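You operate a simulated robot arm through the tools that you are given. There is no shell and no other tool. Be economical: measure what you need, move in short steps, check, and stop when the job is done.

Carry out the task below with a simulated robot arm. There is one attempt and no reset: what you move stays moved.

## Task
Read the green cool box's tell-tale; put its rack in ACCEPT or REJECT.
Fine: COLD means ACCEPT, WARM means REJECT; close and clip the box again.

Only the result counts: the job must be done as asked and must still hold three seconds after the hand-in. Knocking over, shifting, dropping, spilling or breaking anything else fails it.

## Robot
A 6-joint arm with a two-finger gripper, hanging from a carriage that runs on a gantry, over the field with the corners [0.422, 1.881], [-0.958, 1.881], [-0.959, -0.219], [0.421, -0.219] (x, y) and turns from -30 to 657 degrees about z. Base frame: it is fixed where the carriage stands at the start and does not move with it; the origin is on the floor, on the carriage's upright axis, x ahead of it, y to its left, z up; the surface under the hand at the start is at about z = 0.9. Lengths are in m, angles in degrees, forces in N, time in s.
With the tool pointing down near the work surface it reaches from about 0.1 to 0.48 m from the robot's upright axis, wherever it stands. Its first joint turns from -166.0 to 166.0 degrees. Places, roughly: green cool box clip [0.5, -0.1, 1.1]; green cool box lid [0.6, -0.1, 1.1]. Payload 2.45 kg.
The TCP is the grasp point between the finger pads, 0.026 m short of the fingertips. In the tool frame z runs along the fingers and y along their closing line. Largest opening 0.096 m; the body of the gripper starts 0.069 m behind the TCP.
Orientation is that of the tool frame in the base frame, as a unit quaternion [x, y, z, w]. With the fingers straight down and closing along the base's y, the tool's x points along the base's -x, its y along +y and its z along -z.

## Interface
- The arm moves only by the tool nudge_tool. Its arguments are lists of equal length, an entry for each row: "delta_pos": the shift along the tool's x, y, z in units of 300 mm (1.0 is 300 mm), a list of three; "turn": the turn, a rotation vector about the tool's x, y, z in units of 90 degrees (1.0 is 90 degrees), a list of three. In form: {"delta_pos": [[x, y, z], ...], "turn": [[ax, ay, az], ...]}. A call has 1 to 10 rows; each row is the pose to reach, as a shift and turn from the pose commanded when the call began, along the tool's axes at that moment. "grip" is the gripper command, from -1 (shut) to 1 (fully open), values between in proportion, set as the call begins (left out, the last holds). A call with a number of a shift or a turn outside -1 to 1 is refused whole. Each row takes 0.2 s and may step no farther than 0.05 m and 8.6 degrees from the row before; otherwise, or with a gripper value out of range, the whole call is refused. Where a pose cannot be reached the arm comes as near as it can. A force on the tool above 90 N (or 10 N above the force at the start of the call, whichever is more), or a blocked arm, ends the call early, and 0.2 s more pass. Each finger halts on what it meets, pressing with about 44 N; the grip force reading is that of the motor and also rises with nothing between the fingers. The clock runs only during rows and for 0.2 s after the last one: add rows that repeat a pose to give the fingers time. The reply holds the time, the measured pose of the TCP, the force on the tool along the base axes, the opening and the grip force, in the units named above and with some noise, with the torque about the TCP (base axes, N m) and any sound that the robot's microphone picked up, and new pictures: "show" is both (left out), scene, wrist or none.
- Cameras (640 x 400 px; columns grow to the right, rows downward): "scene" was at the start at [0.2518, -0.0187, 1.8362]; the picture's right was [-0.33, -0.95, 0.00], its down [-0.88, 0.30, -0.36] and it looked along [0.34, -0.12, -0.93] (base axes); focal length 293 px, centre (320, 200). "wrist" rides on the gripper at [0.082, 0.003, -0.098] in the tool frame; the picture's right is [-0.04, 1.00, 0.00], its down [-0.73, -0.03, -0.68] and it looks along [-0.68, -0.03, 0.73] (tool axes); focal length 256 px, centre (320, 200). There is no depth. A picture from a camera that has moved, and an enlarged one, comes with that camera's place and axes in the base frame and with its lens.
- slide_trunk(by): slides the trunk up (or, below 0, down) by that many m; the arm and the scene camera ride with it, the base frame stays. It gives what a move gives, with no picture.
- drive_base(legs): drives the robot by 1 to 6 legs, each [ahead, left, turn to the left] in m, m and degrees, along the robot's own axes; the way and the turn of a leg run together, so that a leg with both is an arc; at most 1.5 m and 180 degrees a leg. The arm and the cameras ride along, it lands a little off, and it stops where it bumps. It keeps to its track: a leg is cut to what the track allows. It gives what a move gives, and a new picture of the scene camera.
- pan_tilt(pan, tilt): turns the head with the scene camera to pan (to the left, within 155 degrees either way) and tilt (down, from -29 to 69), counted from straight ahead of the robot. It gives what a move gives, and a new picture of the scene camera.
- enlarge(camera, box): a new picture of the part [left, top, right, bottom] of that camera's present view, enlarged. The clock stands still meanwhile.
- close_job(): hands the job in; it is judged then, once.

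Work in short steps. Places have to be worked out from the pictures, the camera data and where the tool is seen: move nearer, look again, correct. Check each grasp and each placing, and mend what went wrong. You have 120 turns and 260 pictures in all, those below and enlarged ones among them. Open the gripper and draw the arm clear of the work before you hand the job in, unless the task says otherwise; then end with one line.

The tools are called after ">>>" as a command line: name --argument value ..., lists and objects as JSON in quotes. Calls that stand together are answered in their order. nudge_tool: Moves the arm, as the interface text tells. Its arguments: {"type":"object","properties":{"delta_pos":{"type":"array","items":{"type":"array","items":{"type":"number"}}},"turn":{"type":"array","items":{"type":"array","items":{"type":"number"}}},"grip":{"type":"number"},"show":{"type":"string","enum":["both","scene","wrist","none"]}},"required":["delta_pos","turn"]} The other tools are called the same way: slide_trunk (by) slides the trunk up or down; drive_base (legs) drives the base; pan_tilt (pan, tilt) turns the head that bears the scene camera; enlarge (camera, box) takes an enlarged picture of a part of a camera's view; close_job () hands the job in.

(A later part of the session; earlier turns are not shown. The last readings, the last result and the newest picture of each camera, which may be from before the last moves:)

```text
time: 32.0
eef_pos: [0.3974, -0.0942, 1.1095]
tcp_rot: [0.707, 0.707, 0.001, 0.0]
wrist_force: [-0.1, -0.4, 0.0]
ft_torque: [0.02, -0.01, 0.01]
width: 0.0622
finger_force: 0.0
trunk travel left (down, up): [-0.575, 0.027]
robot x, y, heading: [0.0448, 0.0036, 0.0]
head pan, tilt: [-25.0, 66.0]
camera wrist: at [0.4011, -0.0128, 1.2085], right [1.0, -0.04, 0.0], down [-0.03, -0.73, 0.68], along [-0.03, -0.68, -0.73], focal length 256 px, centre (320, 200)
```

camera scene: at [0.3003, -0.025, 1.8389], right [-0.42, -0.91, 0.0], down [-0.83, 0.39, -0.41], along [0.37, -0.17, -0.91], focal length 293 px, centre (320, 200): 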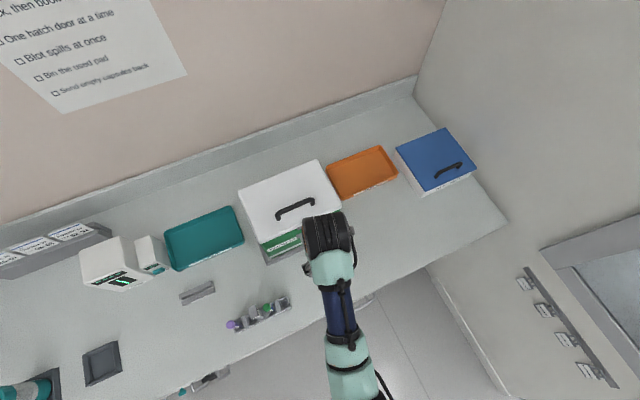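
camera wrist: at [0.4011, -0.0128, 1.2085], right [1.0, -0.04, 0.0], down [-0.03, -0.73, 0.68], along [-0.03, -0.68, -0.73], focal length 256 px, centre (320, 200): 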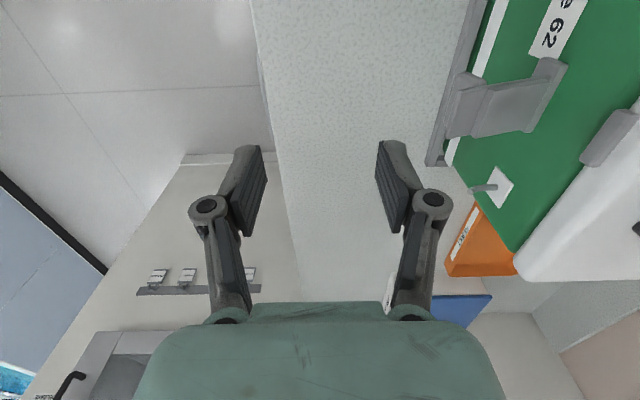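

Now pitch the tool to 25° below horizontal while rising to z≈1.19.

>>> nudge_tool --delta_pos '[[0, 0, -0.033], [0, 0, -0.067], [0, 0, -0.1], [0, 0, -0.133], [0, 0, -0.167], [0, 0, -0.2], [0, 0, -0.233], [0, 0, -0.267]]' --turn '[[-0.09, 0, 0], [-0.18, 0, 0], [-0.27, 0, 0], [-0.36, 0, 0], [-0.45, 0, 0], [-0.54, 0, 0], [-0.63, 0, 0], [-0.72, 0, 0]]' --show "both"

```text
time: 33.8
eef_pos: [0.3979, -0.0945, 1.1912]
tcp_rot: [0.597, 0.596, 0.38, 0.38]
wrist_force: [-0.7, 0.6, 0.1]
ft_torque: [0.01, 0.01, 0.0]
width: 0.0623
finger_force: 0.1
trunk travel left (down, up): [-0.575, 0.027]
robot x, y, heading: [0.0475, -0.0028, -0.1]
head pan, tilt: [-25.0, 66.0]
camera scene: at [0.3004, -0.025, 1.839], right [-0.42, -0.91, 0.0], down [-0.83, 0.39, -0.41], along [0.37, -0.17, -0.91], focal length 293 px, centre (320, 200)
camera wrist: at [0.3102, -0.0126, 1.2356], right [0.42, -0.04, 0.91], down [-0.63, -0.73, 0.26], along [0.65, -0.68, -0.34], focal length 256 px, centre (320, 200)
```

scene: 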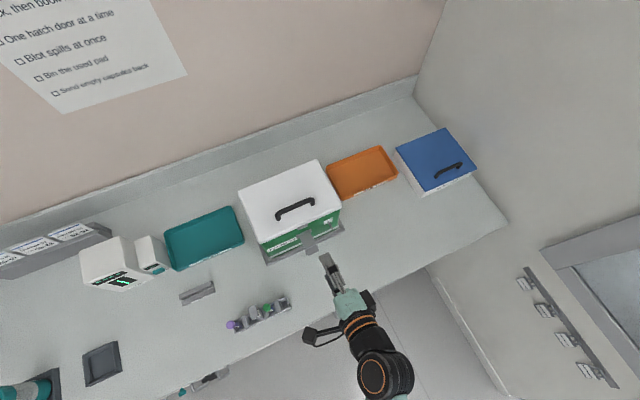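
wrist: 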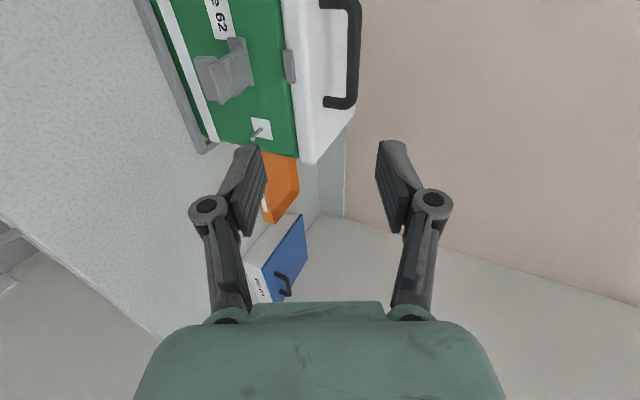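

The side-on wrist view confirms the bar near (0.60, ·, 1.135). I stage the open fingers 8 cm short of it along the tool axis.

>>> nudge_tool --delta_pos '[[0.007, 0.038, 0.125], [0.015, 0.076, 0.25], [0.022, 0.114, 0.374]]' --turn '[[0, 0, 0], [0, 0, 0], [0, 0, 0]]' --grip -0.35 --show "both"

>>> enlarge --camera "scene" --box '[220, 130, 410, 270]'

```text
time: 34.6
eef_pos: [0.5129, -0.0873, 1.173]
tcp_rot: [0.597, 0.597, 0.379, 0.379]
wrist_force: [-0.6, 0.4, -0.2]
ft_torque: [-0.01, -0.06, -0.04]
width: 0.0311
finger_force: 0.1
trunk travel left (down, up): [-0.575, 0.027]
robot x, y, heading: [0.0461, -0.0012, 0.0]
head pan, tilt: [-25.0, 66.0]
camera scene: at [0.3003, -0.025, 1.8389], right [-0.42, -0.91, 0.0], down [-0.83, 0.39, -0.41], along [0.37, -0.17, -0.91], focal length 293 px, centre (320, 200)
camera wrist: at [0.4268, -0.0055, 1.2181], right [0.43, -0.04, 0.9], down [-0.63, -0.73, 0.26], along [0.65, -0.68, -0.34], focal length 256 px, centre (320, 200)
```

scene: 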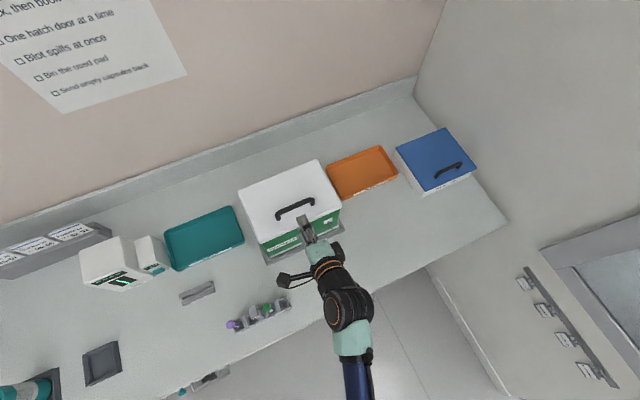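
wrist: 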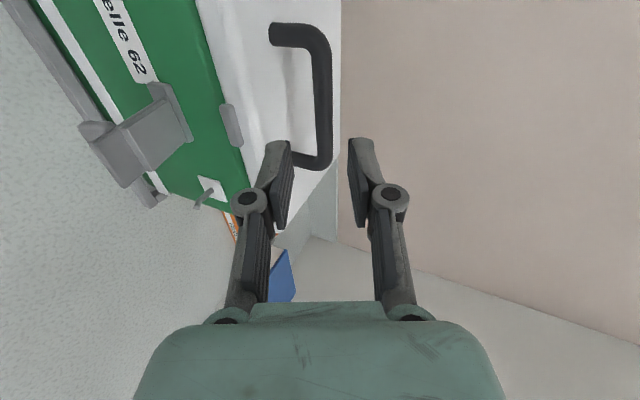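

```text
2.86 times, centred on (315, 200) of scene
camera zoom: at [0.3003, -0.025, 1.8389], right [-0.42, -0.91, 0.0], down [-0.83, 0.39, -0.41], along [0.37, -0.17, -0.91], focal length 836 px, centre (334, 200)
```

zoom: 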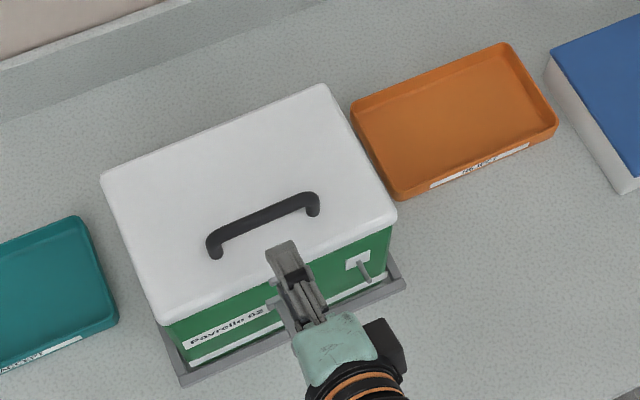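

The bar is aligned with the finger gap; it lies about 10 cm ahead along the tool axis. I advance 8.5 cm.

>>> nudge_tool --delta_pos '[[0, 0.005, 0.12], [0, 0.005, 0.22], [0, 0.005, 0.283]]' --turn '[[0, 0, 0], [0, 0, 0], [0, 0, 0]]' --show "wrist"

>>> enlarge --camera "scene" --box '[240, 140, 370, 250]'

```text
time: 35.4
eef_pos: [0.5914, -0.0861, 1.1394]
tcp_rot: [0.597, 0.598, 0.379, 0.378]
wrist_force: [-0.8, -0.6, -0.7]
ft_torque: [-0.01, -0.02, 0.0]
width: 0.0311
finger_force: 0.1
trunk travel left (down, up): [-0.575, 0.027]
robot x, y, heading: [0.0478, -0.0033, -0.1]
head pan, tilt: [-25.0, 66.0]
camera wrist: at [0.5042, -0.0056, 1.1838], right [0.43, -0.04, 0.9], down [-0.63, -0.73, 0.26], along [0.65, -0.68, -0.34], focal length 256 px, centre (320, 200)
```

wrist: 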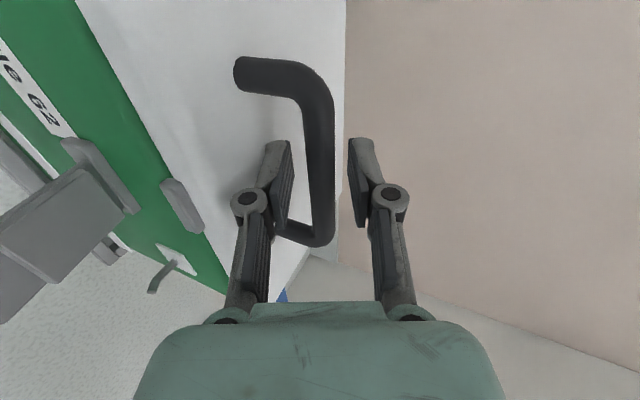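

```text
3.64 times, centred on (305, 195) of scene
camera zoom: at [0.3004, -0.025, 1.8389], right [-0.42, -0.91, 0.0], down [-0.83, 0.39, -0.41], along [0.37, -0.17, -0.91], focal length 1064 px, centre (374, 218)
```

zoom: 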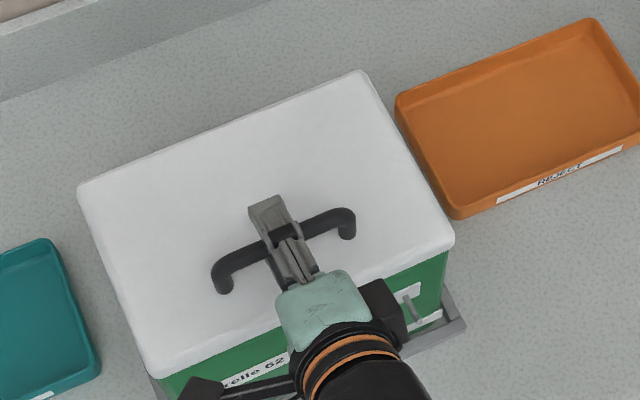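

The bar is between the pads; close.

>>> nudge_tool --delta_pos '[[0, 0, 0], [0, 0, 0], [0, 0, 0]]' --turn '[[0, 0, 0], [0, 0, 0], [0, 0, 0]]' --grip -1 --show "wrist"

```text
time: 36.2
eef_pos: [0.5912, -0.0879, 1.14]
tcp_rot: [0.596, 0.597, 0.38, 0.379]
wrist_force: [2.1, 0.9, 3.7]
ft_torque: [-0.22, -0.04, 0.08]
width: 0.0126
finger_force: 38.8
trunk travel left (down, up): [-0.575, 0.027]
robot x, y, heading: [0.0491, 0.0006, 0.1]
head pan, tilt: [-25.0, 66.0]
camera wrist: at [0.5046, -0.0056, 1.1843], right [0.42, -0.04, 0.9], down [-0.63, -0.73, 0.26], along [0.65, -0.68, -0.34], focal length 256 px, centre (320, 200)
```

wrist: 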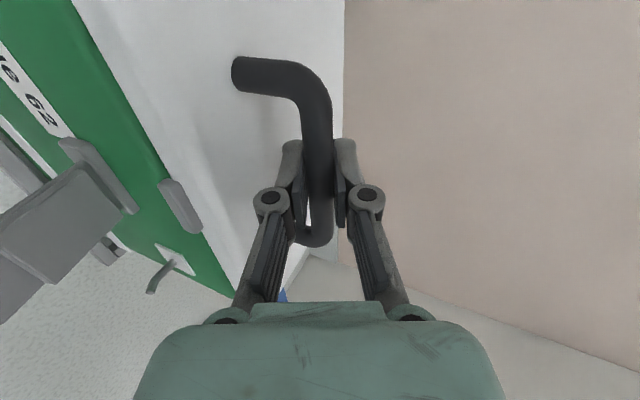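

Gripped (1.3 cm). I try lifting 8° about the presumed back hinge at (0.705, 1.09), watching forces.

>>> nudge_tool --delta_pos '[[0, 0.029, 0.0005], [0, 0.0579, 0.0029]]' --turn '[[0.0444, 0, 0], [0.0889, 0, 0]]' --show "wrist"

>>> enlarge --camera "scene" --box '[230, 130, 370, 250]'

```text
time: 36.8
eef_pos: [0.5991, -0.0873, 1.1532]
tcp_rot: [0.622, 0.623, 0.337, 0.335]
wrist_force: [4.0, -1.7, 0.9]
ft_torque: [-0.09, 0.02, 0.4]
width: 0.0126
finger_force: 39.2
trunk travel left (down, up): [-0.575, 0.027]
robot x, y, heading: [0.0523, 0.0001, 0.1]
head pan, tilt: [-25.0, 66.0]
camera wrist: at [0.5189, -0.0055, 1.2105], right [0.55, -0.04, 0.84], down [-0.58, -0.73, 0.35], along [0.6, -0.68, -0.43], focal length 256 px, centre (320, 200)
```

wrist: 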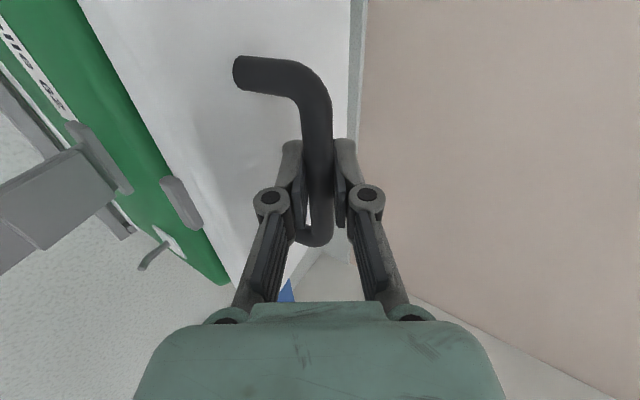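

```text
3.33 times, centred on (300, 190) of scene
camera zoom: at [0.3005, -0.0251, 1.8389], right [-0.42, -0.91, 0.0], down [-0.83, 0.39, -0.41], along [0.37, -0.17, -0.91], focal length 975 px, centre (387, 233)
```

zoom: 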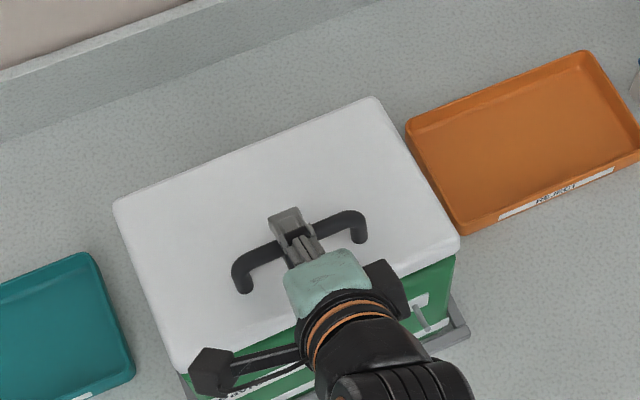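

Lid follows with low force. I continue 24° more.

>>> nudge_tool --delta_pos '[[0, 0.0579, 0.0029], [0, 0.115, 0.0139], [0, 0.1697, 0.0327]]' --turn '[[0.0889, 0, 0], [0.1778, 0, 0], [0.2667, 0, 0]]' --show "both"

```text
time: 37.6
eef_pos: [0.635, -0.0873, 1.1922]
tcp_rot: [0.677, 0.679, 0.199, 0.2]
wrist_force: [-11.1, 3.5, 12.6]
ft_torque: [-0.18, -0.13, 0.23]
width: 0.0125
finger_force: 39.8
trunk travel left (down, up): [-0.575, 0.027]
robot x, y, heading: [0.0475, -0.0024, -0.1]
head pan, tilt: [-25.0, 66.0]
camera scene: at [0.3001, -0.0248, 1.839], right [-0.42, -0.91, 0.0], down [-0.83, 0.39, -0.41], along [0.37, -0.17, -0.91], focal length 293 px, centre (320, 200)
camera wrist: at [0.5846, -0.0053, 1.2764], right [0.84, -0.04, 0.54], down [-0.39, -0.73, 0.55], along [0.38, -0.68, -0.63], focal length 256 px, centre (320, 200)
```

scene: 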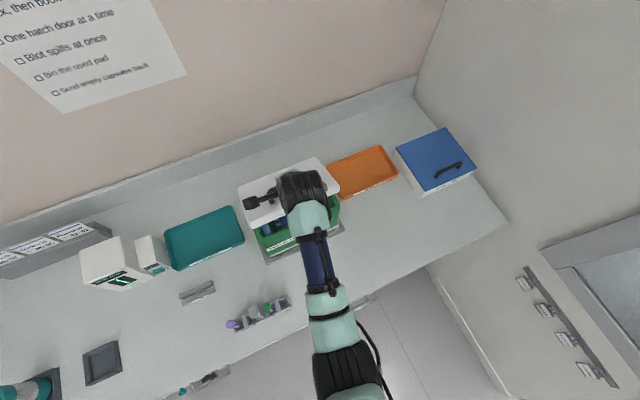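
wrist: 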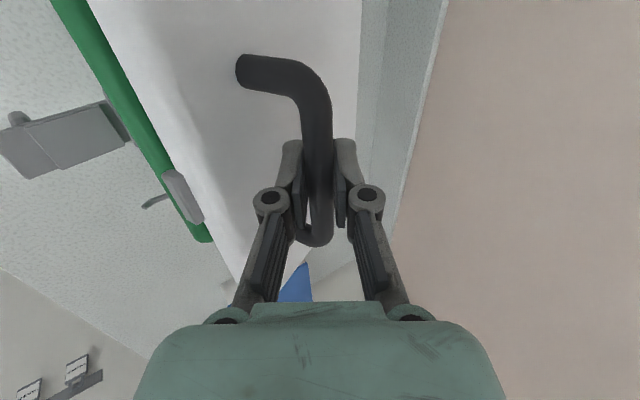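

The box is opening and the contents show. I ease off toward the front slightly and continue another 24°.

>>> nudge_tool --delta_pos '[[0, 0.0595, -0.007], [0, 0.118, 0.0043], [0, 0.174, 0.0237]]' --turn '[[0.0889, 0, 0], [0.1778, 0, 0], [0.2667, 0, 0]]' --show "both"

```text
time: 38.4
eef_pos: [0.6857, -0.0862, 1.2168]
tcp_rot: [0.704, 0.706, 0.056, 0.056]
wrist_force: [-4.8, 4.8, 20.2]
ft_torque: [0.08, -0.04, 0.19]
width: 0.0123
finger_force: 39.4
trunk travel left (down, up): [-0.575, 0.027]
robot x, y, heading: [0.0458, 0.0019, -0.0]
head pan, tilt: [-25.0, 66.0]
camera scene: at [0.3008, -0.0248, 1.8392], right [-0.42, -0.91, 0.0], down [-0.83, 0.39, -0.41], along [0.37, -0.17, -0.91], focal length 293 px, centre (320, 200)
camera wrist: at [0.6732, -0.0049, 1.315], right [0.99, -0.04, 0.16], down [-0.13, -0.73, 0.67], along [0.09, -0.68, -0.73], focal length 256 px, centre (320, 200)
```

scene: 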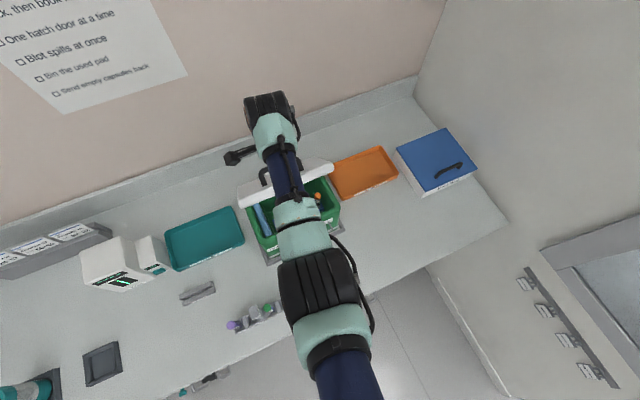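
wrist: 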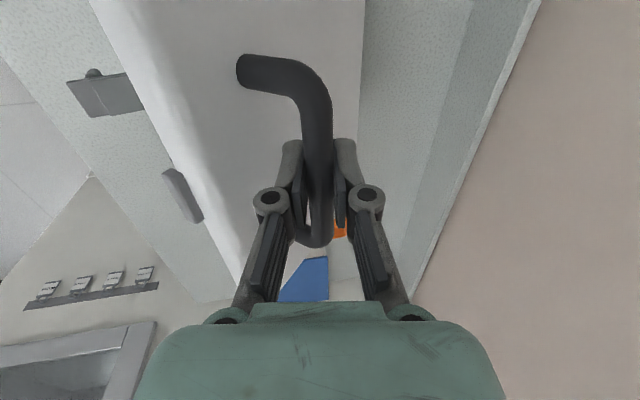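

Good, the lid is at ~56° and near-vertical tool is fine at this reach. I continue 24° more, easing along the axis.

>>> nudge_tool --delta_pos '[[0, 0.0595, -0.007], [0, 0.118, 0.0043], [0, 0.174, 0.0237]]' --turn '[[0.0889, 0, 0], [0.1778, 0, 0], [0.2667, 0, 0]]' --show "both"

```text
time: 39.2
eef_pos: [0.6348, -0.0778, 1.2348]
tcp_rot: [0.703, 0.705, -0.065, -0.062]
wrist_force: [2.8, -6.7, -12.4]
ft_torque: [-1.13, 0.06, -0.07]
width: 0.0127
finger_force: 39.0
out of reach, approached as far as the arm can: row 1, 2, 3
trunk travel left (down, up): [-0.575, 0.027]
robot x, y, heading: [0.0516, -0.0003, 0.1]
head pan, tilt: [-25.0, 66.0]
camera scene: at [0.3002, -0.0255, 1.8387], right [-0.42, -0.91, 0.0], down [-0.83, 0.39, -0.41], along [0.37, -0.17, -0.91], focal length 293 px, centre (320, 200)
camera wrist: at [0.6574, 0.0033, 1.3314], right [0.98, -0.04, -0.18], down [0.09, -0.73, 0.68], along [-0.16, -0.68, -0.72], focal length 256 px, centre (320, 200)
```

scene: 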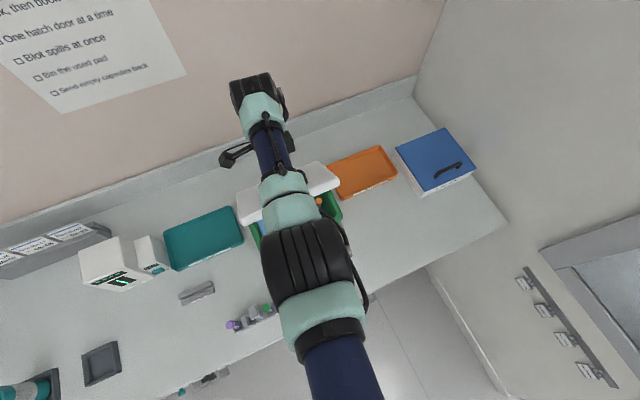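
wrist: 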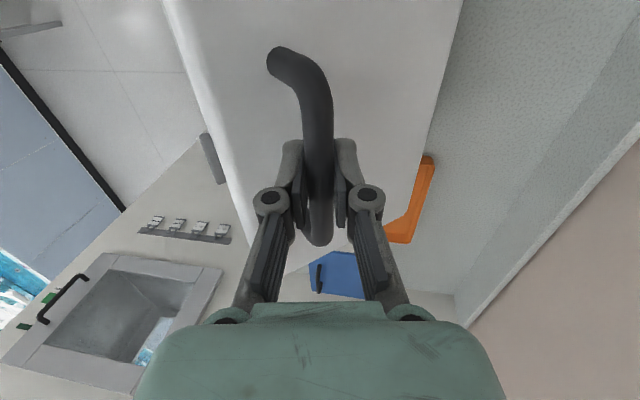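

The arm hit its reach limit and was pulled off the arc, so the box may be lifted or tilted. I look before moving.

>>> enlarge --camera "scene" --box '[200, 130, 390, 270]'

>>> enlarge --camera "wrist" --box '[160, 0, 480, 260]'

```text
2.86 times, centred on (295, 200) of scene
camera zoom: at [0.3002, -0.0255, 1.8387], right [-0.42, -0.91, 0.0], down [-0.83, 0.39, -0.41], along [0.37, -0.17, -0.91], focal length 836 px, centre (391, 200)
```

zoom: 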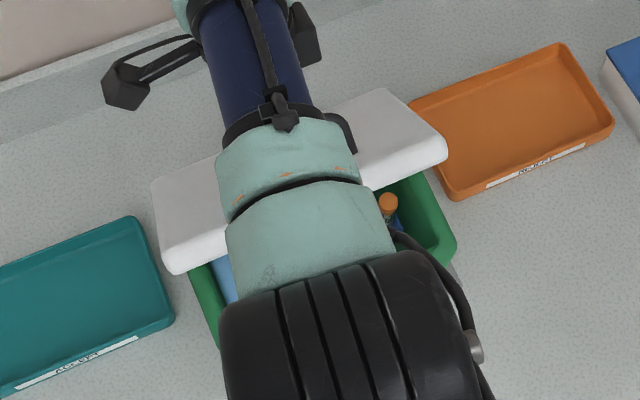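

```text
1.54 times, centred on (320, 130) of wrist
camera zoom: at [0.6574, 0.0033, 1.3314], right [0.98, -0.04, -0.18], down [0.09, -0.73, 0.68], along [-0.16, -0.68, -0.72], focal length 394 px, centre (320, 308)
```

zoom: 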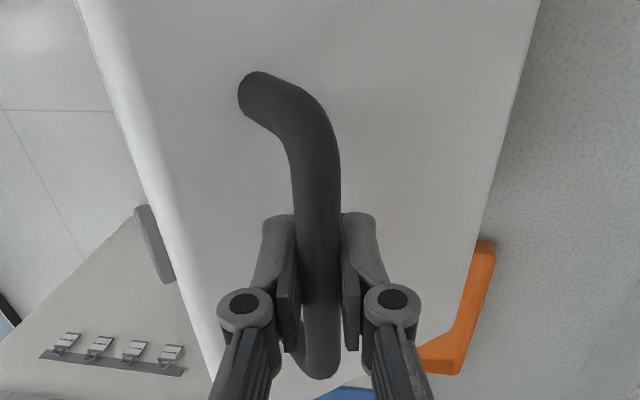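

The box seems slightly lifted by the handle. I go back slowly to the last good pose (0.686, -0.087, 1.217, pitch 81°).

>>> nudge_tool --delta_pos '[[-0.006, 0.036, 0.006], [-0.012, 0.071, 0.012], [-0.018, 0.107, 0.017], [-0.024, 0.142, 0.023], [-0.03, 0.178, 0.029], [-0.03, 0.178, 0.029]]' --turn '[[-0.043, 0, 0], [-0.086, 0, 0], [-0.129, 0, 0], [-0.172, 0, 0], [-0.2144, 0, 0], [-0.2144, 0, 0]]' --show "both"

>>> enlarge --camera "scene" --box '[200, 130, 390, 270]'

```text
time: 40.6
eef_pos: [0.6885, -0.0847, 1.2213]
tcp_rot: [0.703, 0.706, 0.058, 0.059]
wrist_force: [-8.9, 2.7, 23.5]
ft_torque: [-0.02, 0.1, -0.13]
width: 0.0124
finger_force: 38.9
trunk travel left (down, up): [-0.575, 0.027]
robot x, y, heading: [0.0495, -0.0011, 0.1]
head pan, tilt: [-25.0, 66.0]
camera scene: at [0.3006, -0.0249, 1.8396], right [-0.42, -0.91, 0.0], down [-0.83, 0.39, -0.41], along [0.37, -0.17, -0.91], focal length 293 px, centre (320, 200)
camera wrist: at [0.6772, -0.0027, 1.3195], right [0.99, -0.04, 0.16], down [-0.14, -0.73, 0.67], along [0.1, -0.68, -0.73], focal length 256 px, centre (320, 200)
```

scene: 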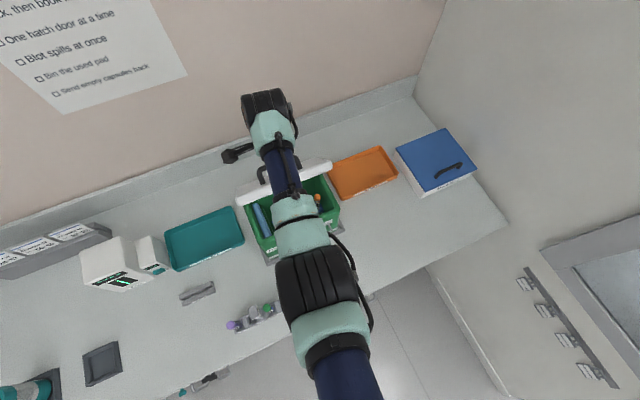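
wrist: 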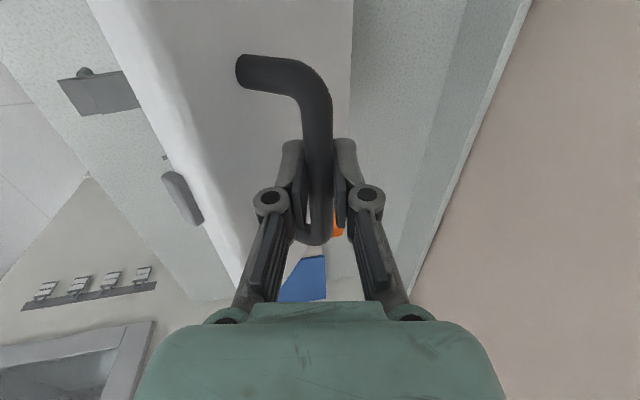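

```text
2.86 times, centred on (295, 200) of scene
camera zoom: at [0.3006, -0.0249, 1.8396], right [-0.42, -0.91, 0.0], down [-0.83, 0.39, -0.41], along [0.37, -0.17, -0.91], focal length 836 px, centre (391, 200)
```

zoom: 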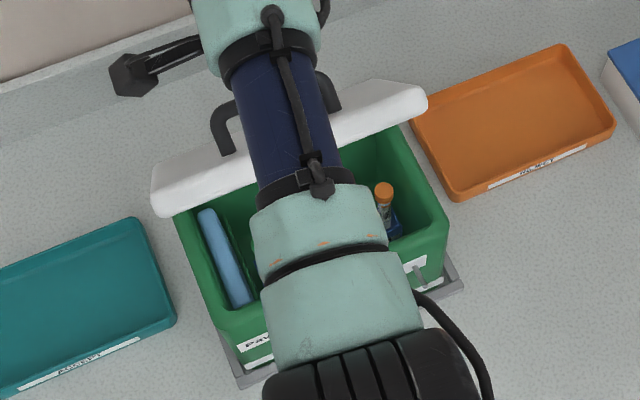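

Box is seated again with the lid ~57° open. I ease the pressing force and open the fingers slightly around the bar to see whether the lid holds by itself.

>>> nudge_tool --delta_pos '[[0, 0, -0.013]]' --turn '[[0, 0, 0]]' --show "none"

>>> nudge_tool --delta_pos '[[0, 0, 0], [0, 0, 0]]' --turn '[[0, 0, 0], [0, 0, 0]]' --grip -0.4 --show "wrist"

```text
time: 41.0
eef_pos: [0.6859, -0.0853, 1.2215]
tcp_rot: [0.704, 0.706, 0.055, 0.055]
wrist_force: [2.7, 0.7, -2.4]
ft_torque: [-0.3, -0.22, -0.1]
width: 0.0125
finger_force: 40.0
trunk travel left (down, up): [-0.575, 0.027]
robot x, y, heading: [0.0495, 0.002, 0.2]
head pan, tilt: [-25.0, 66.0]
```

```text
time: 41.6
eef_pos: [0.6869, -0.084, 1.2225]
tcp_rot: [0.704, 0.706, 0.057, 0.056]
wrist_force: [0.4, 0.7, -0.1]
ft_torque: [-0.02, -0.02, -0.03]
width: 0.0287
finger_force: 0.1
trunk travel left (down, up): [-0.575, 0.027]
robot x, y, heading: [0.0448, 0.0021, 0.3]
head pan, tilt: [-25.0, 66.0]
camera wrist: at [0.6751, -0.0028, 1.3201], right [0.99, -0.04, 0.16], down [-0.13, -0.73, 0.67], along [0.09, -0.68, -0.73], focal length 256 px, centre (320, 200)
```

wrist: 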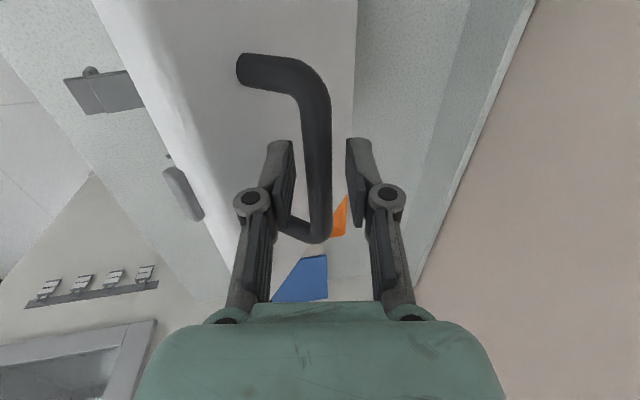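

The lid stays by itself. I retreat the fingers upward off the bar: trunk up 27 mm (nearly along the tool axis), then look.

>>> slide_trunk --by 0.027

>>> nudge_tool --delta_pos '[[0, 0, -0.04]]' --turn '[[0, 0, 0]]' --show "both"

```text
time: 42.4
eef_pos: [0.6865, -0.0829, 1.2484]
tcp_rot: [0.704, 0.706, 0.056, 0.056]
wrist_force: [-0.5, -0.6, 0.4]
ft_torque: [-0.04, -0.04, -0.02]
width: 0.0288
finger_force: 0.0
trunk travel left (down, up): [-0.602, 0.0]
robot x, y, heading: [0.0476, 0.0004, -0.2]
head pan, tilt: [-25.0, 66.0]
```

```text
time: 42.8
eef_pos: [0.6846, -0.0845, 1.2604]
tcp_rot: [0.704, 0.705, 0.057, 0.055]
wrist_force: [-0.2, 0.1, -0.6]
ft_torque: [-0.02, 0.01, 0.03]
width: 0.0286
finger_force: 0.0
trunk travel left (down, up): [-0.602, 0.0]
robot x, y, heading: [0.0484, -0.0013, 0.3]
head pan, tilt: [-25.0, 66.0]
camera scene: at [0.3004, -0.025, 1.8659], right [-0.42, -0.91, 0.0], down [-0.83, 0.39, -0.41], along [0.37, -0.17, -0.91], focal length 293 px, centre (320, 200)
camera wrist: at [0.6734, -0.0029, 1.3593], right [0.99, -0.04, 0.16], down [-0.14, -0.73, 0.67], along [0.09, -0.68, -0.73], focal length 256 px, centre (320, 200)
```

scene: 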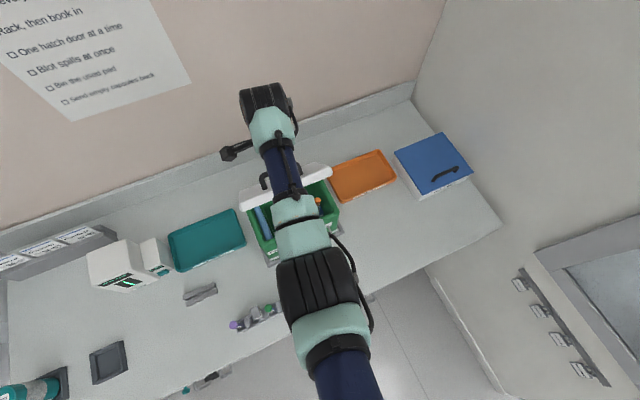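
wrist: 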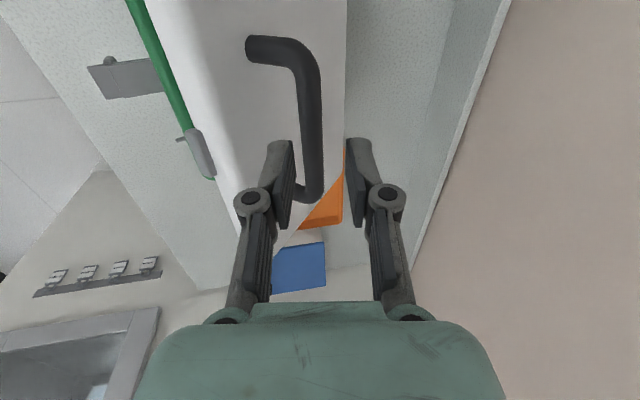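

Upward motion is still possible; another 25 mm to clear the bar.

>>> nudge_tool --delta_pos '[[0, 0, -0.045], [0, 0, -0.09]]' --turn '[[0, 0, 0], [0, 0, 0]]' --show "wrist"

```text
time: 43.4
eef_pos: [0.6821, -0.0841, 1.2872]
tcp_rot: [0.704, 0.705, 0.057, 0.056]
wrist_force: [0.2, 0.0, 0.0]
ft_torque: [0.0, 0.0, 0.02]
width: 0.029
finger_force: 0.1
trunk travel left (down, up): [-0.602, 0.0]
robot x, y, heading: [0.0472, 0.0009, 0.1]
head pan, tilt: [-25.0, 66.0]
camera wrist: at [0.6694, -0.003, 1.3859], right [0.99, -0.04, 0.16], down [-0.13, -0.73, 0.67], along [0.09, -0.68, -0.73], focal length 256 px, centre (320, 200)
```

wrist: 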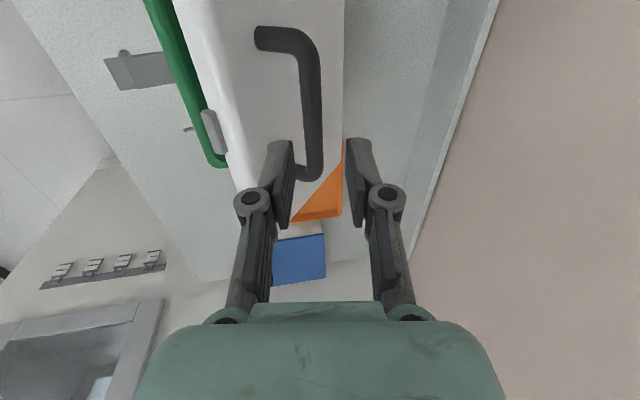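

The bar is clear of the fingertips. I rise a little more, draw back over the lid's front edge while pitching the tool up, to clear the scene camera's view.

>>> nudge_tool --delta_pos '[[0, 0.01, -0.066], [0, -0.155, -0.092], [0, -0.319, -0.118], [0, -0.484, -0.144], [0, -0.649, -0.17], [0, -0.813, -0.196]]' --turn '[[0, 0, 0], [-0.094, 0, 0], [-0.188, 0, 0], [-0.282, 0, 0], [-0.376, 0, 0], [-0.47, 0, 0]]' --show "both"

>>> enlarge --camera "scene" --box '[220, 140, 370, 280]'

```text
refused: row 2 steps farther than a row can; nothing moved
```

```text
2.86 times, centred on (295, 210) of scene
camera zoom: at [0.3004, -0.025, 1.8659], right [-0.42, -0.91, 0.0], down [-0.83, 0.39, -0.41], along [0.37, -0.17, -0.91], focal length 836 px, centre (391, 171)
```

zoom: 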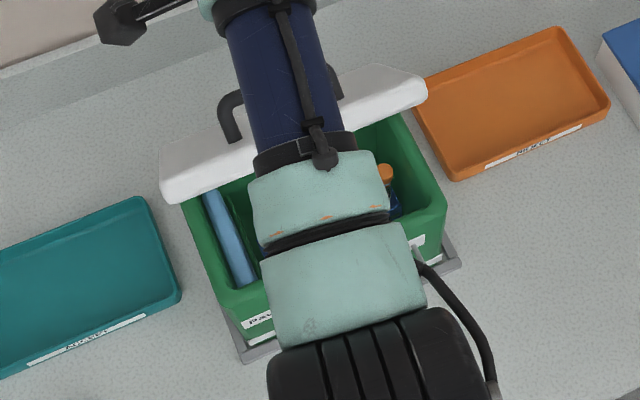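

Steps slightly too long; I repeat with 4.2 cm steps.

>>> nudge_tool --delta_pos '[[0, 0.01, -0.066], [0, -0.128, -0.088], [0, -0.266, -0.11], [0, -0.404, -0.132], [0, -0.542, -0.154], [0, -0.68, -0.176], [0, -0.81, -0.196]]' --turn '[[0, 0, 0], [-0.09, 0, 0], [-0.18, 0, 0], [-0.27, 0, 0], [-0.36, 0, 0], [-0.45, 0, 0], [-0.52, 0, 0]]' --show "both"

>>> enlarge --camera "scene" --box '[220, 140, 370, 280]'

```text
time: 45.0
eef_pos: [0.4323, -0.0844, 1.3086]
tcp_rot: [0.623, 0.625, 0.333, 0.333]
wrist_force: [0.8, -0.2, -0.4]
ft_torque: [0.0, 0.05, -0.02]
width: 0.0287
finger_force: 0.0
trunk travel left (down, up): [-0.602, 0.0]
robot x, y, heading: [0.0486, 0.0023, 0.2]
head pan, tilt: [-25.0, 66.0]
camera scene: at [0.3006, -0.025, 1.8661], right [-0.42, -0.91, 0.0], down [-0.83, 0.39, -0.41], along [0.37, -0.17, -0.91], focal length 293 px, centre (320, 200)
camera wrist: at [0.3528, -0.0039, 1.3658], right [0.56, -0.04, 0.83], down [-0.58, -0.73, 0.36], along [0.6, -0.68, -0.43], focal length 256 px, centre (320, 200)
```

scene: 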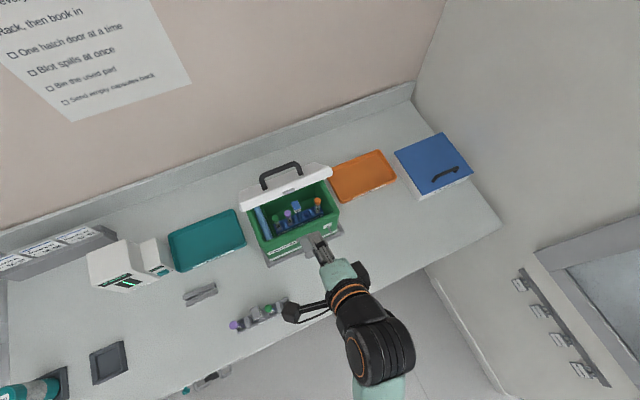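
wrist: 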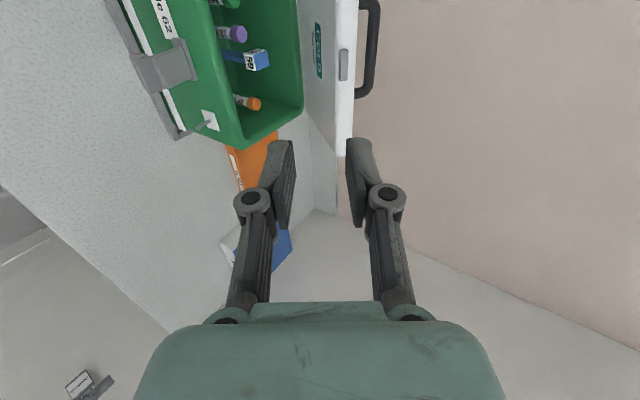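

```text
2.86 times, centred on (295, 210) of scene
camera zoom: at [0.3006, -0.025, 1.8661], right [-0.42, -0.91, 0.0], down [-0.83, 0.39, -0.41], along [0.37, -0.17, -0.91], focal length 836 px, centre (391, 171)
```

zoom: 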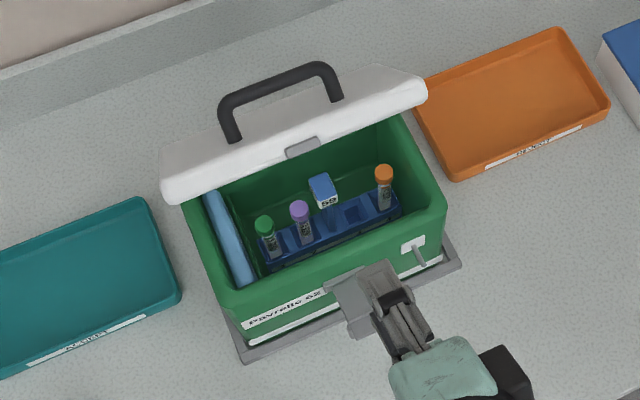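

The lid's inside carries a tell-tale label; the rack has four slots with a tall "59" grip post. I enlarge the label.

>>> enlarge --camera "wrist" --box '[290, 0, 370, 100]'

>>> enlarge --camera "scene" --box '[255, 185, 335, 245]'

```text
4.00 times, centred on (330, 50) of wrist
camera zoom: at [0.3528, -0.0039, 1.3658], right [0.56, -0.04, 0.83], down [-0.58, -0.73, 0.36], along [0.6, -0.68, -0.43], focal length 1024 px, centre (280, 800)
```

zoom: 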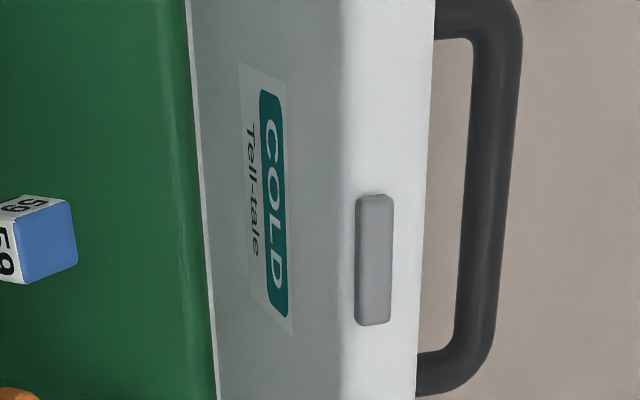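

```text
6.67 times, centred on (295, 215) of scene
camera zoom: at [0.3006, -0.025, 1.8661], right [-0.42, -0.91, 0.0], down [-0.83, 0.39, -0.41], along [0.37, -0.17, -0.91], focal length 1950 px, centre (487, 100)
```

zoom: 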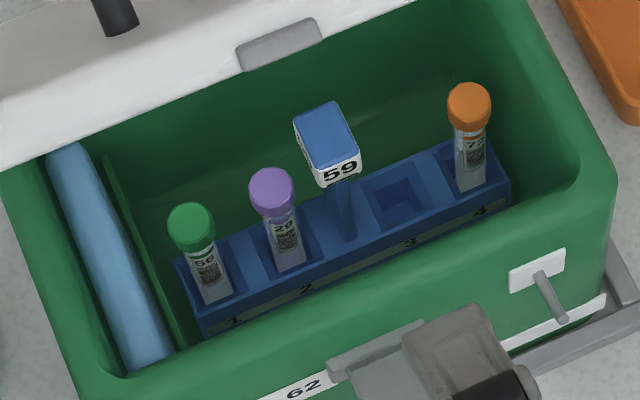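

The tell-tale reads COLD → ACCEPT (teal tray). The lid overhangs the rack, so I first push it further open: fingers shut, tool nearly horizontal, staged in front of the opening.

>>> nudge_tool --delta_pos '[[0, -0.05, 0.103], [0, -0.1, 0.206], [0, -0.15, 0.31], [0, -0.197, 0.413]]' --turn '[[-0.07, 0, 0], [-0.14, 0, 0], [-0.21, 0, 0], [-0.27, 0, 0]]' --grip -1 --show "both"

```text
time: 46.0
eef_pos: [0.5015, -0.0844, 1.1874]
tcp_rot: [0.541, 0.542, 0.455, 0.455]
wrist_force: [0.5, 0.2, -0.9]
ft_torque: [-0.02, 0.01, -0.02]
width: 0.0001
finger_force: 28.7
trunk travel left (down, up): [-0.602, 0.0]
robot x, y, heading: [0.0482, -0.001, 0.1]
head pan, tilt: [-25.0, 66.0]
camera scene: at [0.3004, -0.025, 1.866], right [-0.42, -0.91, 0.0], down [-0.83, 0.39, -0.41], along [0.37, -0.17, -0.91], focal length 293 px, centre (320, 200)
camera wrist: at [0.4062, -0.0036, 1.2079], right [0.17, -0.04, 0.98], down [-0.67, -0.73, 0.09], along [0.72, -0.68, -0.15], focal length 256 px, centre (320, 200)
```

scene: 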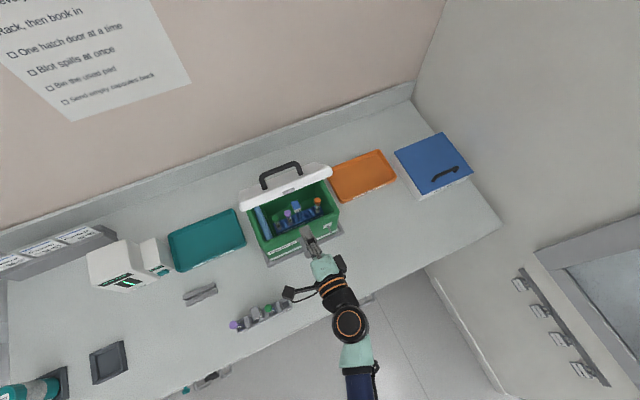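
wrist: 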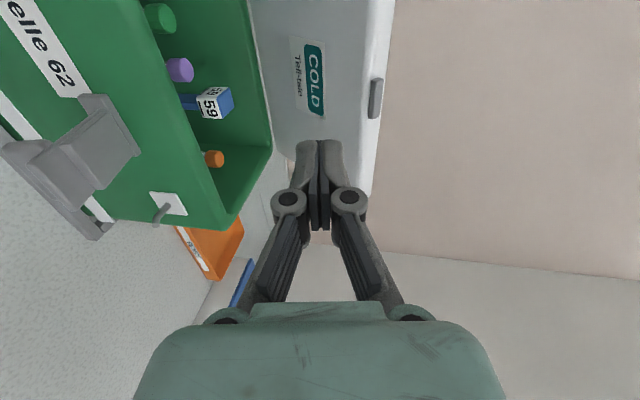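

Staged. I push forward along +x, first to x≈0.625 (expected light contact), then check.

>>> nudge_tool --delta_pos '[[0, 0.03, 0.14], [0, 0.06, 0.28], [0, 0.1, 0.4]]' --turn '[[0, 0, 0], [0, 0, 0], [0, 0, 0]]' --show "both"

```text
time: 46.8
eef_pos: [0.6234, -0.0854, 1.1995]
tcp_rot: [0.541, 0.541, 0.455, 0.456]
wrist_force: [-0.1, 0.5, -0.3]
ft_torque: [0.0, -0.05, -0.02]
width: 0.0001
finger_force: 29.0
trunk travel left (down, up): [-0.602, 0.0]
robot x, y, heading: [0.0517, -0.0008, 0.1]
head pan, tilt: [-25.0, 66.0]
camera scene: at [0.3003, -0.025, 1.8659], right [-0.42, -0.91, 0.0], down [-0.83, 0.39, -0.41], along [0.37, -0.17, -0.91], focal length 293 px, centre (320, 200)
camera wrist: at [0.529, -0.0043, 1.2189], right [0.17, -0.04, 0.98], down [-0.67, -0.74, 0.09], along [0.72, -0.68, -0.15], focal length 256 px, centre (320, 200)
```

scene: 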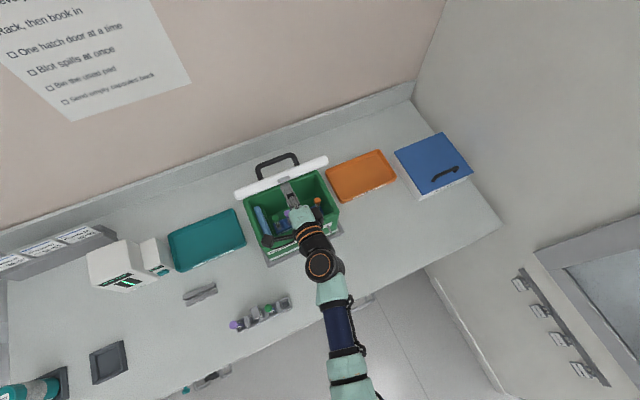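
wrist: 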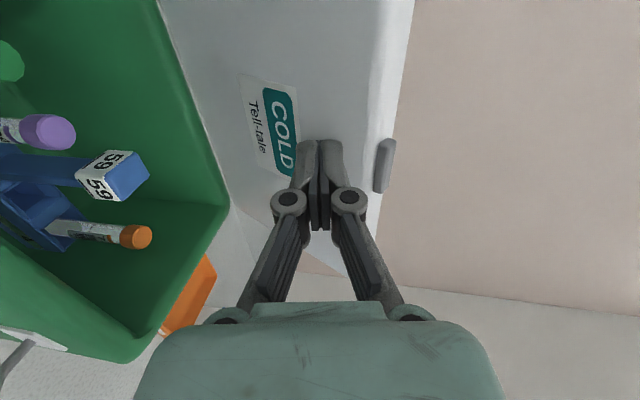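

The lid moves with hardly any force. I push on 7.5 cm.

>>> nudge_tool --delta_pos '[[0, 0.022, 0.125], [0, 0.044, 0.25]]' --turn '[[0, 0, 0], [0, 0, 0]]' --show "both"

```text
time: 47.4
eef_pos: [0.7, -0.0855, 1.1985]
tcp_rot: [0.54, 0.542, 0.456, 0.455]
wrist_force: [-0.5, 0.2, -0.6]
ft_torque: [-0.01, -0.05, 0.03]
width: 0.0
finger_force: 28.2
trunk travel left (down, up): [-0.602, 0.0]
robot x, y, heading: [0.0472, 0.0014, 0.3]
head pan, tilt: [-25.0, 66.0]
camera scene: at [0.3003, -0.025, 1.8659], right [-0.42, -0.91, 0.0], down [-0.83, 0.39, -0.41], along [0.37, -0.17, -0.91], focal length 293 px, centre (320, 200)
camera wrist: at [0.6052, -0.0045, 1.2185], right [0.17, -0.04, 0.98], down [-0.67, -0.74, 0.09], along [0.72, -0.68, -0.15], focal length 256 px, centre (320, 200)
```

scene: 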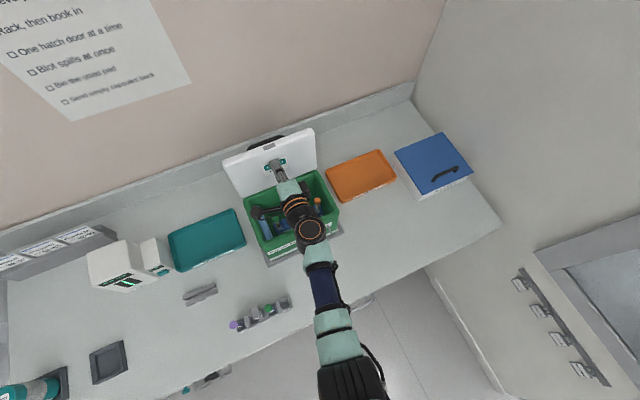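
wrist: 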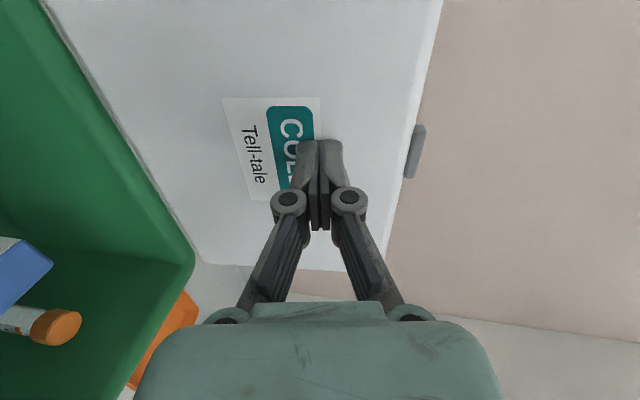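

The lid is past vertical and stays. I withdraw and swing the tool back to vertical (closing along x) for the rack's post.

>>> nudge_tool --delta_pos '[[0, -0.005, -0.13], [0, -0.01, -0.26], [0, -0.015, -0.39], [0, -0.02, -0.5], [0, -0.02, -0.5], [0, -0.02, -0.5], [0, -0.02, -0.5], [0, -0.02, -0.5], [0, -0.02, -0.5]]' --turn '[[0, 0, 0], [0, 0, 0], [0, 0, 0], [0.09, 0, 0], [0.18, 0, 0], [0.27, 0, 0], [0.36, 0, 0], [0.45, 0, 0], [0.54, 0, 0]]' --grip -0.1 --show "none"

>>> nudge_tool --delta_pos '[[0, 0, 0], [0, 0, 0], [0, 0, 0], [0, 0, 0]]' --turn '[[0.09, 0, 0], [0.18, 0, 0], [0.27, 0, 0], [0.349, 0, 0]]' --show "both"

```text
time: 49.4
eef_pos: [0.5519, -0.0847, 1.2181]
tcp_rot: [0.68, 0.681, 0.191, 0.191]
wrist_force: [-0.5, 0.5, -0.1]
ft_torque: [-0.01, -0.01, 0.02]
width: 0.0429
finger_force: 0.0
trunk travel left (down, up): [-0.602, 0.0]
robot x, y, heading: [0.0487, -0.0015, 0.3]
head pan, tilt: [-25.0, 66.0]
```

```text
time: 50.4
eef_pos: [0.5512, -0.0846, 1.2194]
tcp_rot: [0.707, 0.707, 0.0, 0.001]
wrist_force: [-0.6, 0.3, -1.0]
ft_torque: [-0.01, -0.03, 0.01]
width: 0.0429
finger_force: 0.1
trunk travel left (down, up): [-0.602, 0.0]
robot x, y, heading: [0.0494, 0.0007, 0.1]
head pan, tilt: [-25.0, 66.0]
camera scene: at [0.3003, -0.025, 1.8659], right [-0.42, -0.91, 0.0], down [-0.83, 0.39, -0.41], along [0.37, -0.17, -0.91], focal length 293 px, centre (320, 200)
camera wrist: at [0.5552, -0.0032, 1.3171], right [1.0, -0.04, 0.0], down [-0.03, -0.73, 0.68], along [-0.03, -0.68, -0.73], focal length 256 px, centre (320, 200)
```

scene: 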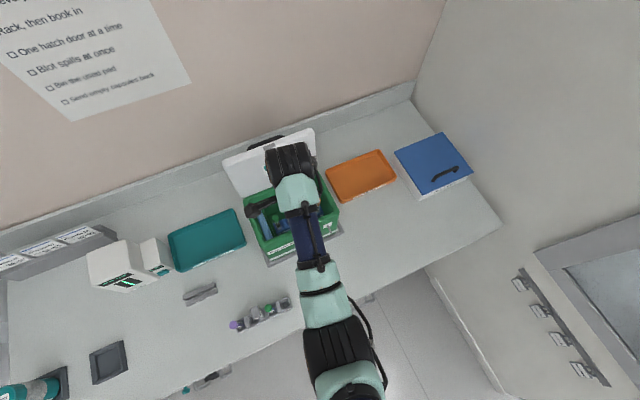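
wrist: 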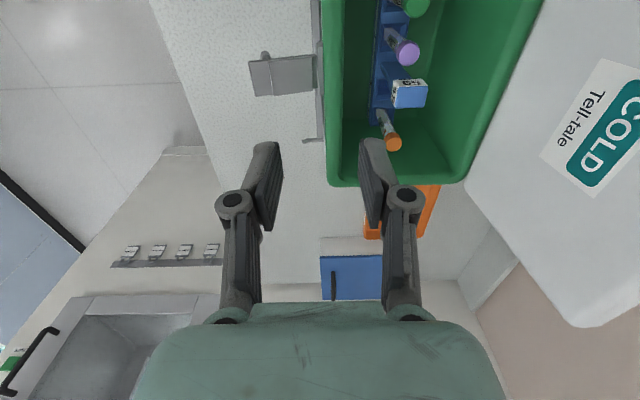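

Knob estimated at (0.638, -0.102), top z≈1.065. I move above it at z≈1.12 and check.

>>> nudge_tool --delta_pos '[[-0.02, 0.1, 0.1], [-0.04, 0.2, 0.2], [-0.057, 0.29, 0.3]]' --turn '[[0, 0, 0], [0, 0, 0], [0, 0, 0]]' --show "both"

>>> enlarge --camera "wrist" --box '[220, 100, 420, 260]'

```text
time: 51.1
eef_pos: [0.6312, -0.0995, 1.1334]
tcp_rot: [0.706, 0.708, 0.002, 0.003]
wrist_force: [-0.9, 0.8, -0.8]
ft_torque: [-0.04, -0.04, -0.02]
width: 0.0431
finger_force: 0.0
out of reach, approached as far as the arm can: row 3
trunk travel left (down, up): [-0.602, 0.0]
robot x, y, heading: [0.0508, -0.0012, 0.1]
head pan, tilt: [-25.0, 66.0]
camera scene: at [0.3002, -0.025, 1.8657], right [-0.42, -0.91, 0.0], down [-0.83, 0.39, -0.41], along [0.37, -0.17, -0.91], focal length 293 px, centre (320, 200)
camera wrist: at [0.6348, -0.0181, 1.2317], right [1.0, -0.04, 0.0], down [-0.03, -0.73, 0.68], along [-0.02, -0.68, -0.73], focal length 256 px, centre (320, 200)
```

scene: 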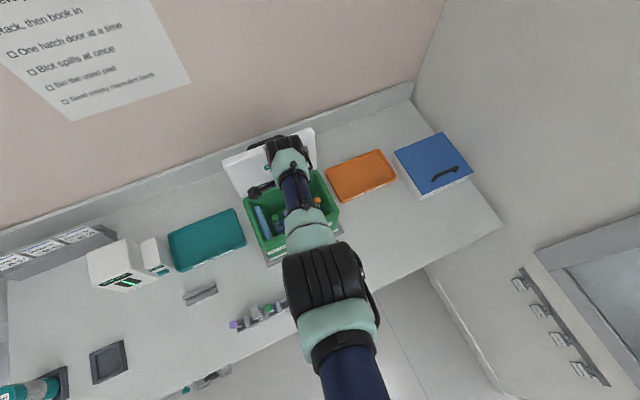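
wrist: 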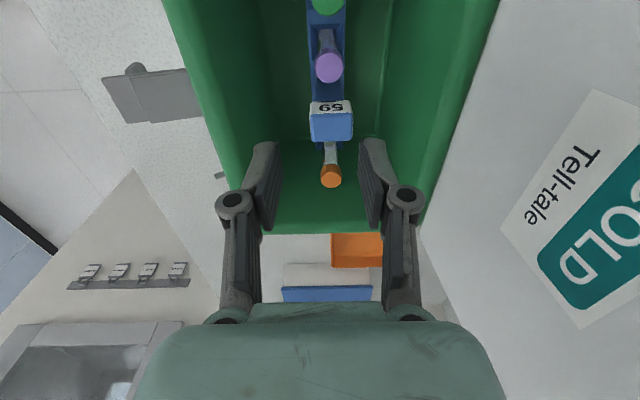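

```text
2.50 times, centred on (320, 180) of wrist
camera zoom: at [0.6348, -0.0181, 1.2317], right [1.0, -0.04, 0.0], down [-0.03, -0.73, 0.68], along [-0.02, -0.68, -0.73], focal length 640 px, centre (320, 250)
```

zoom: 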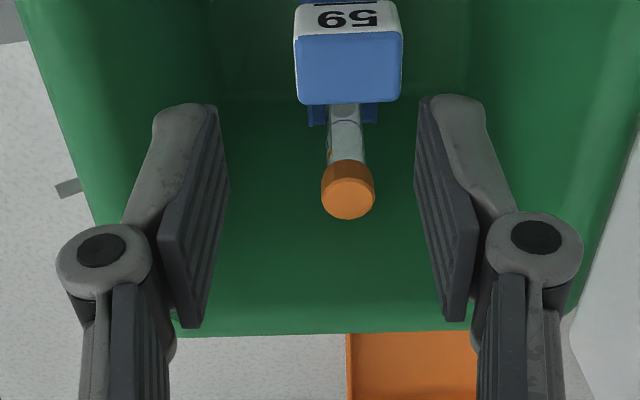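

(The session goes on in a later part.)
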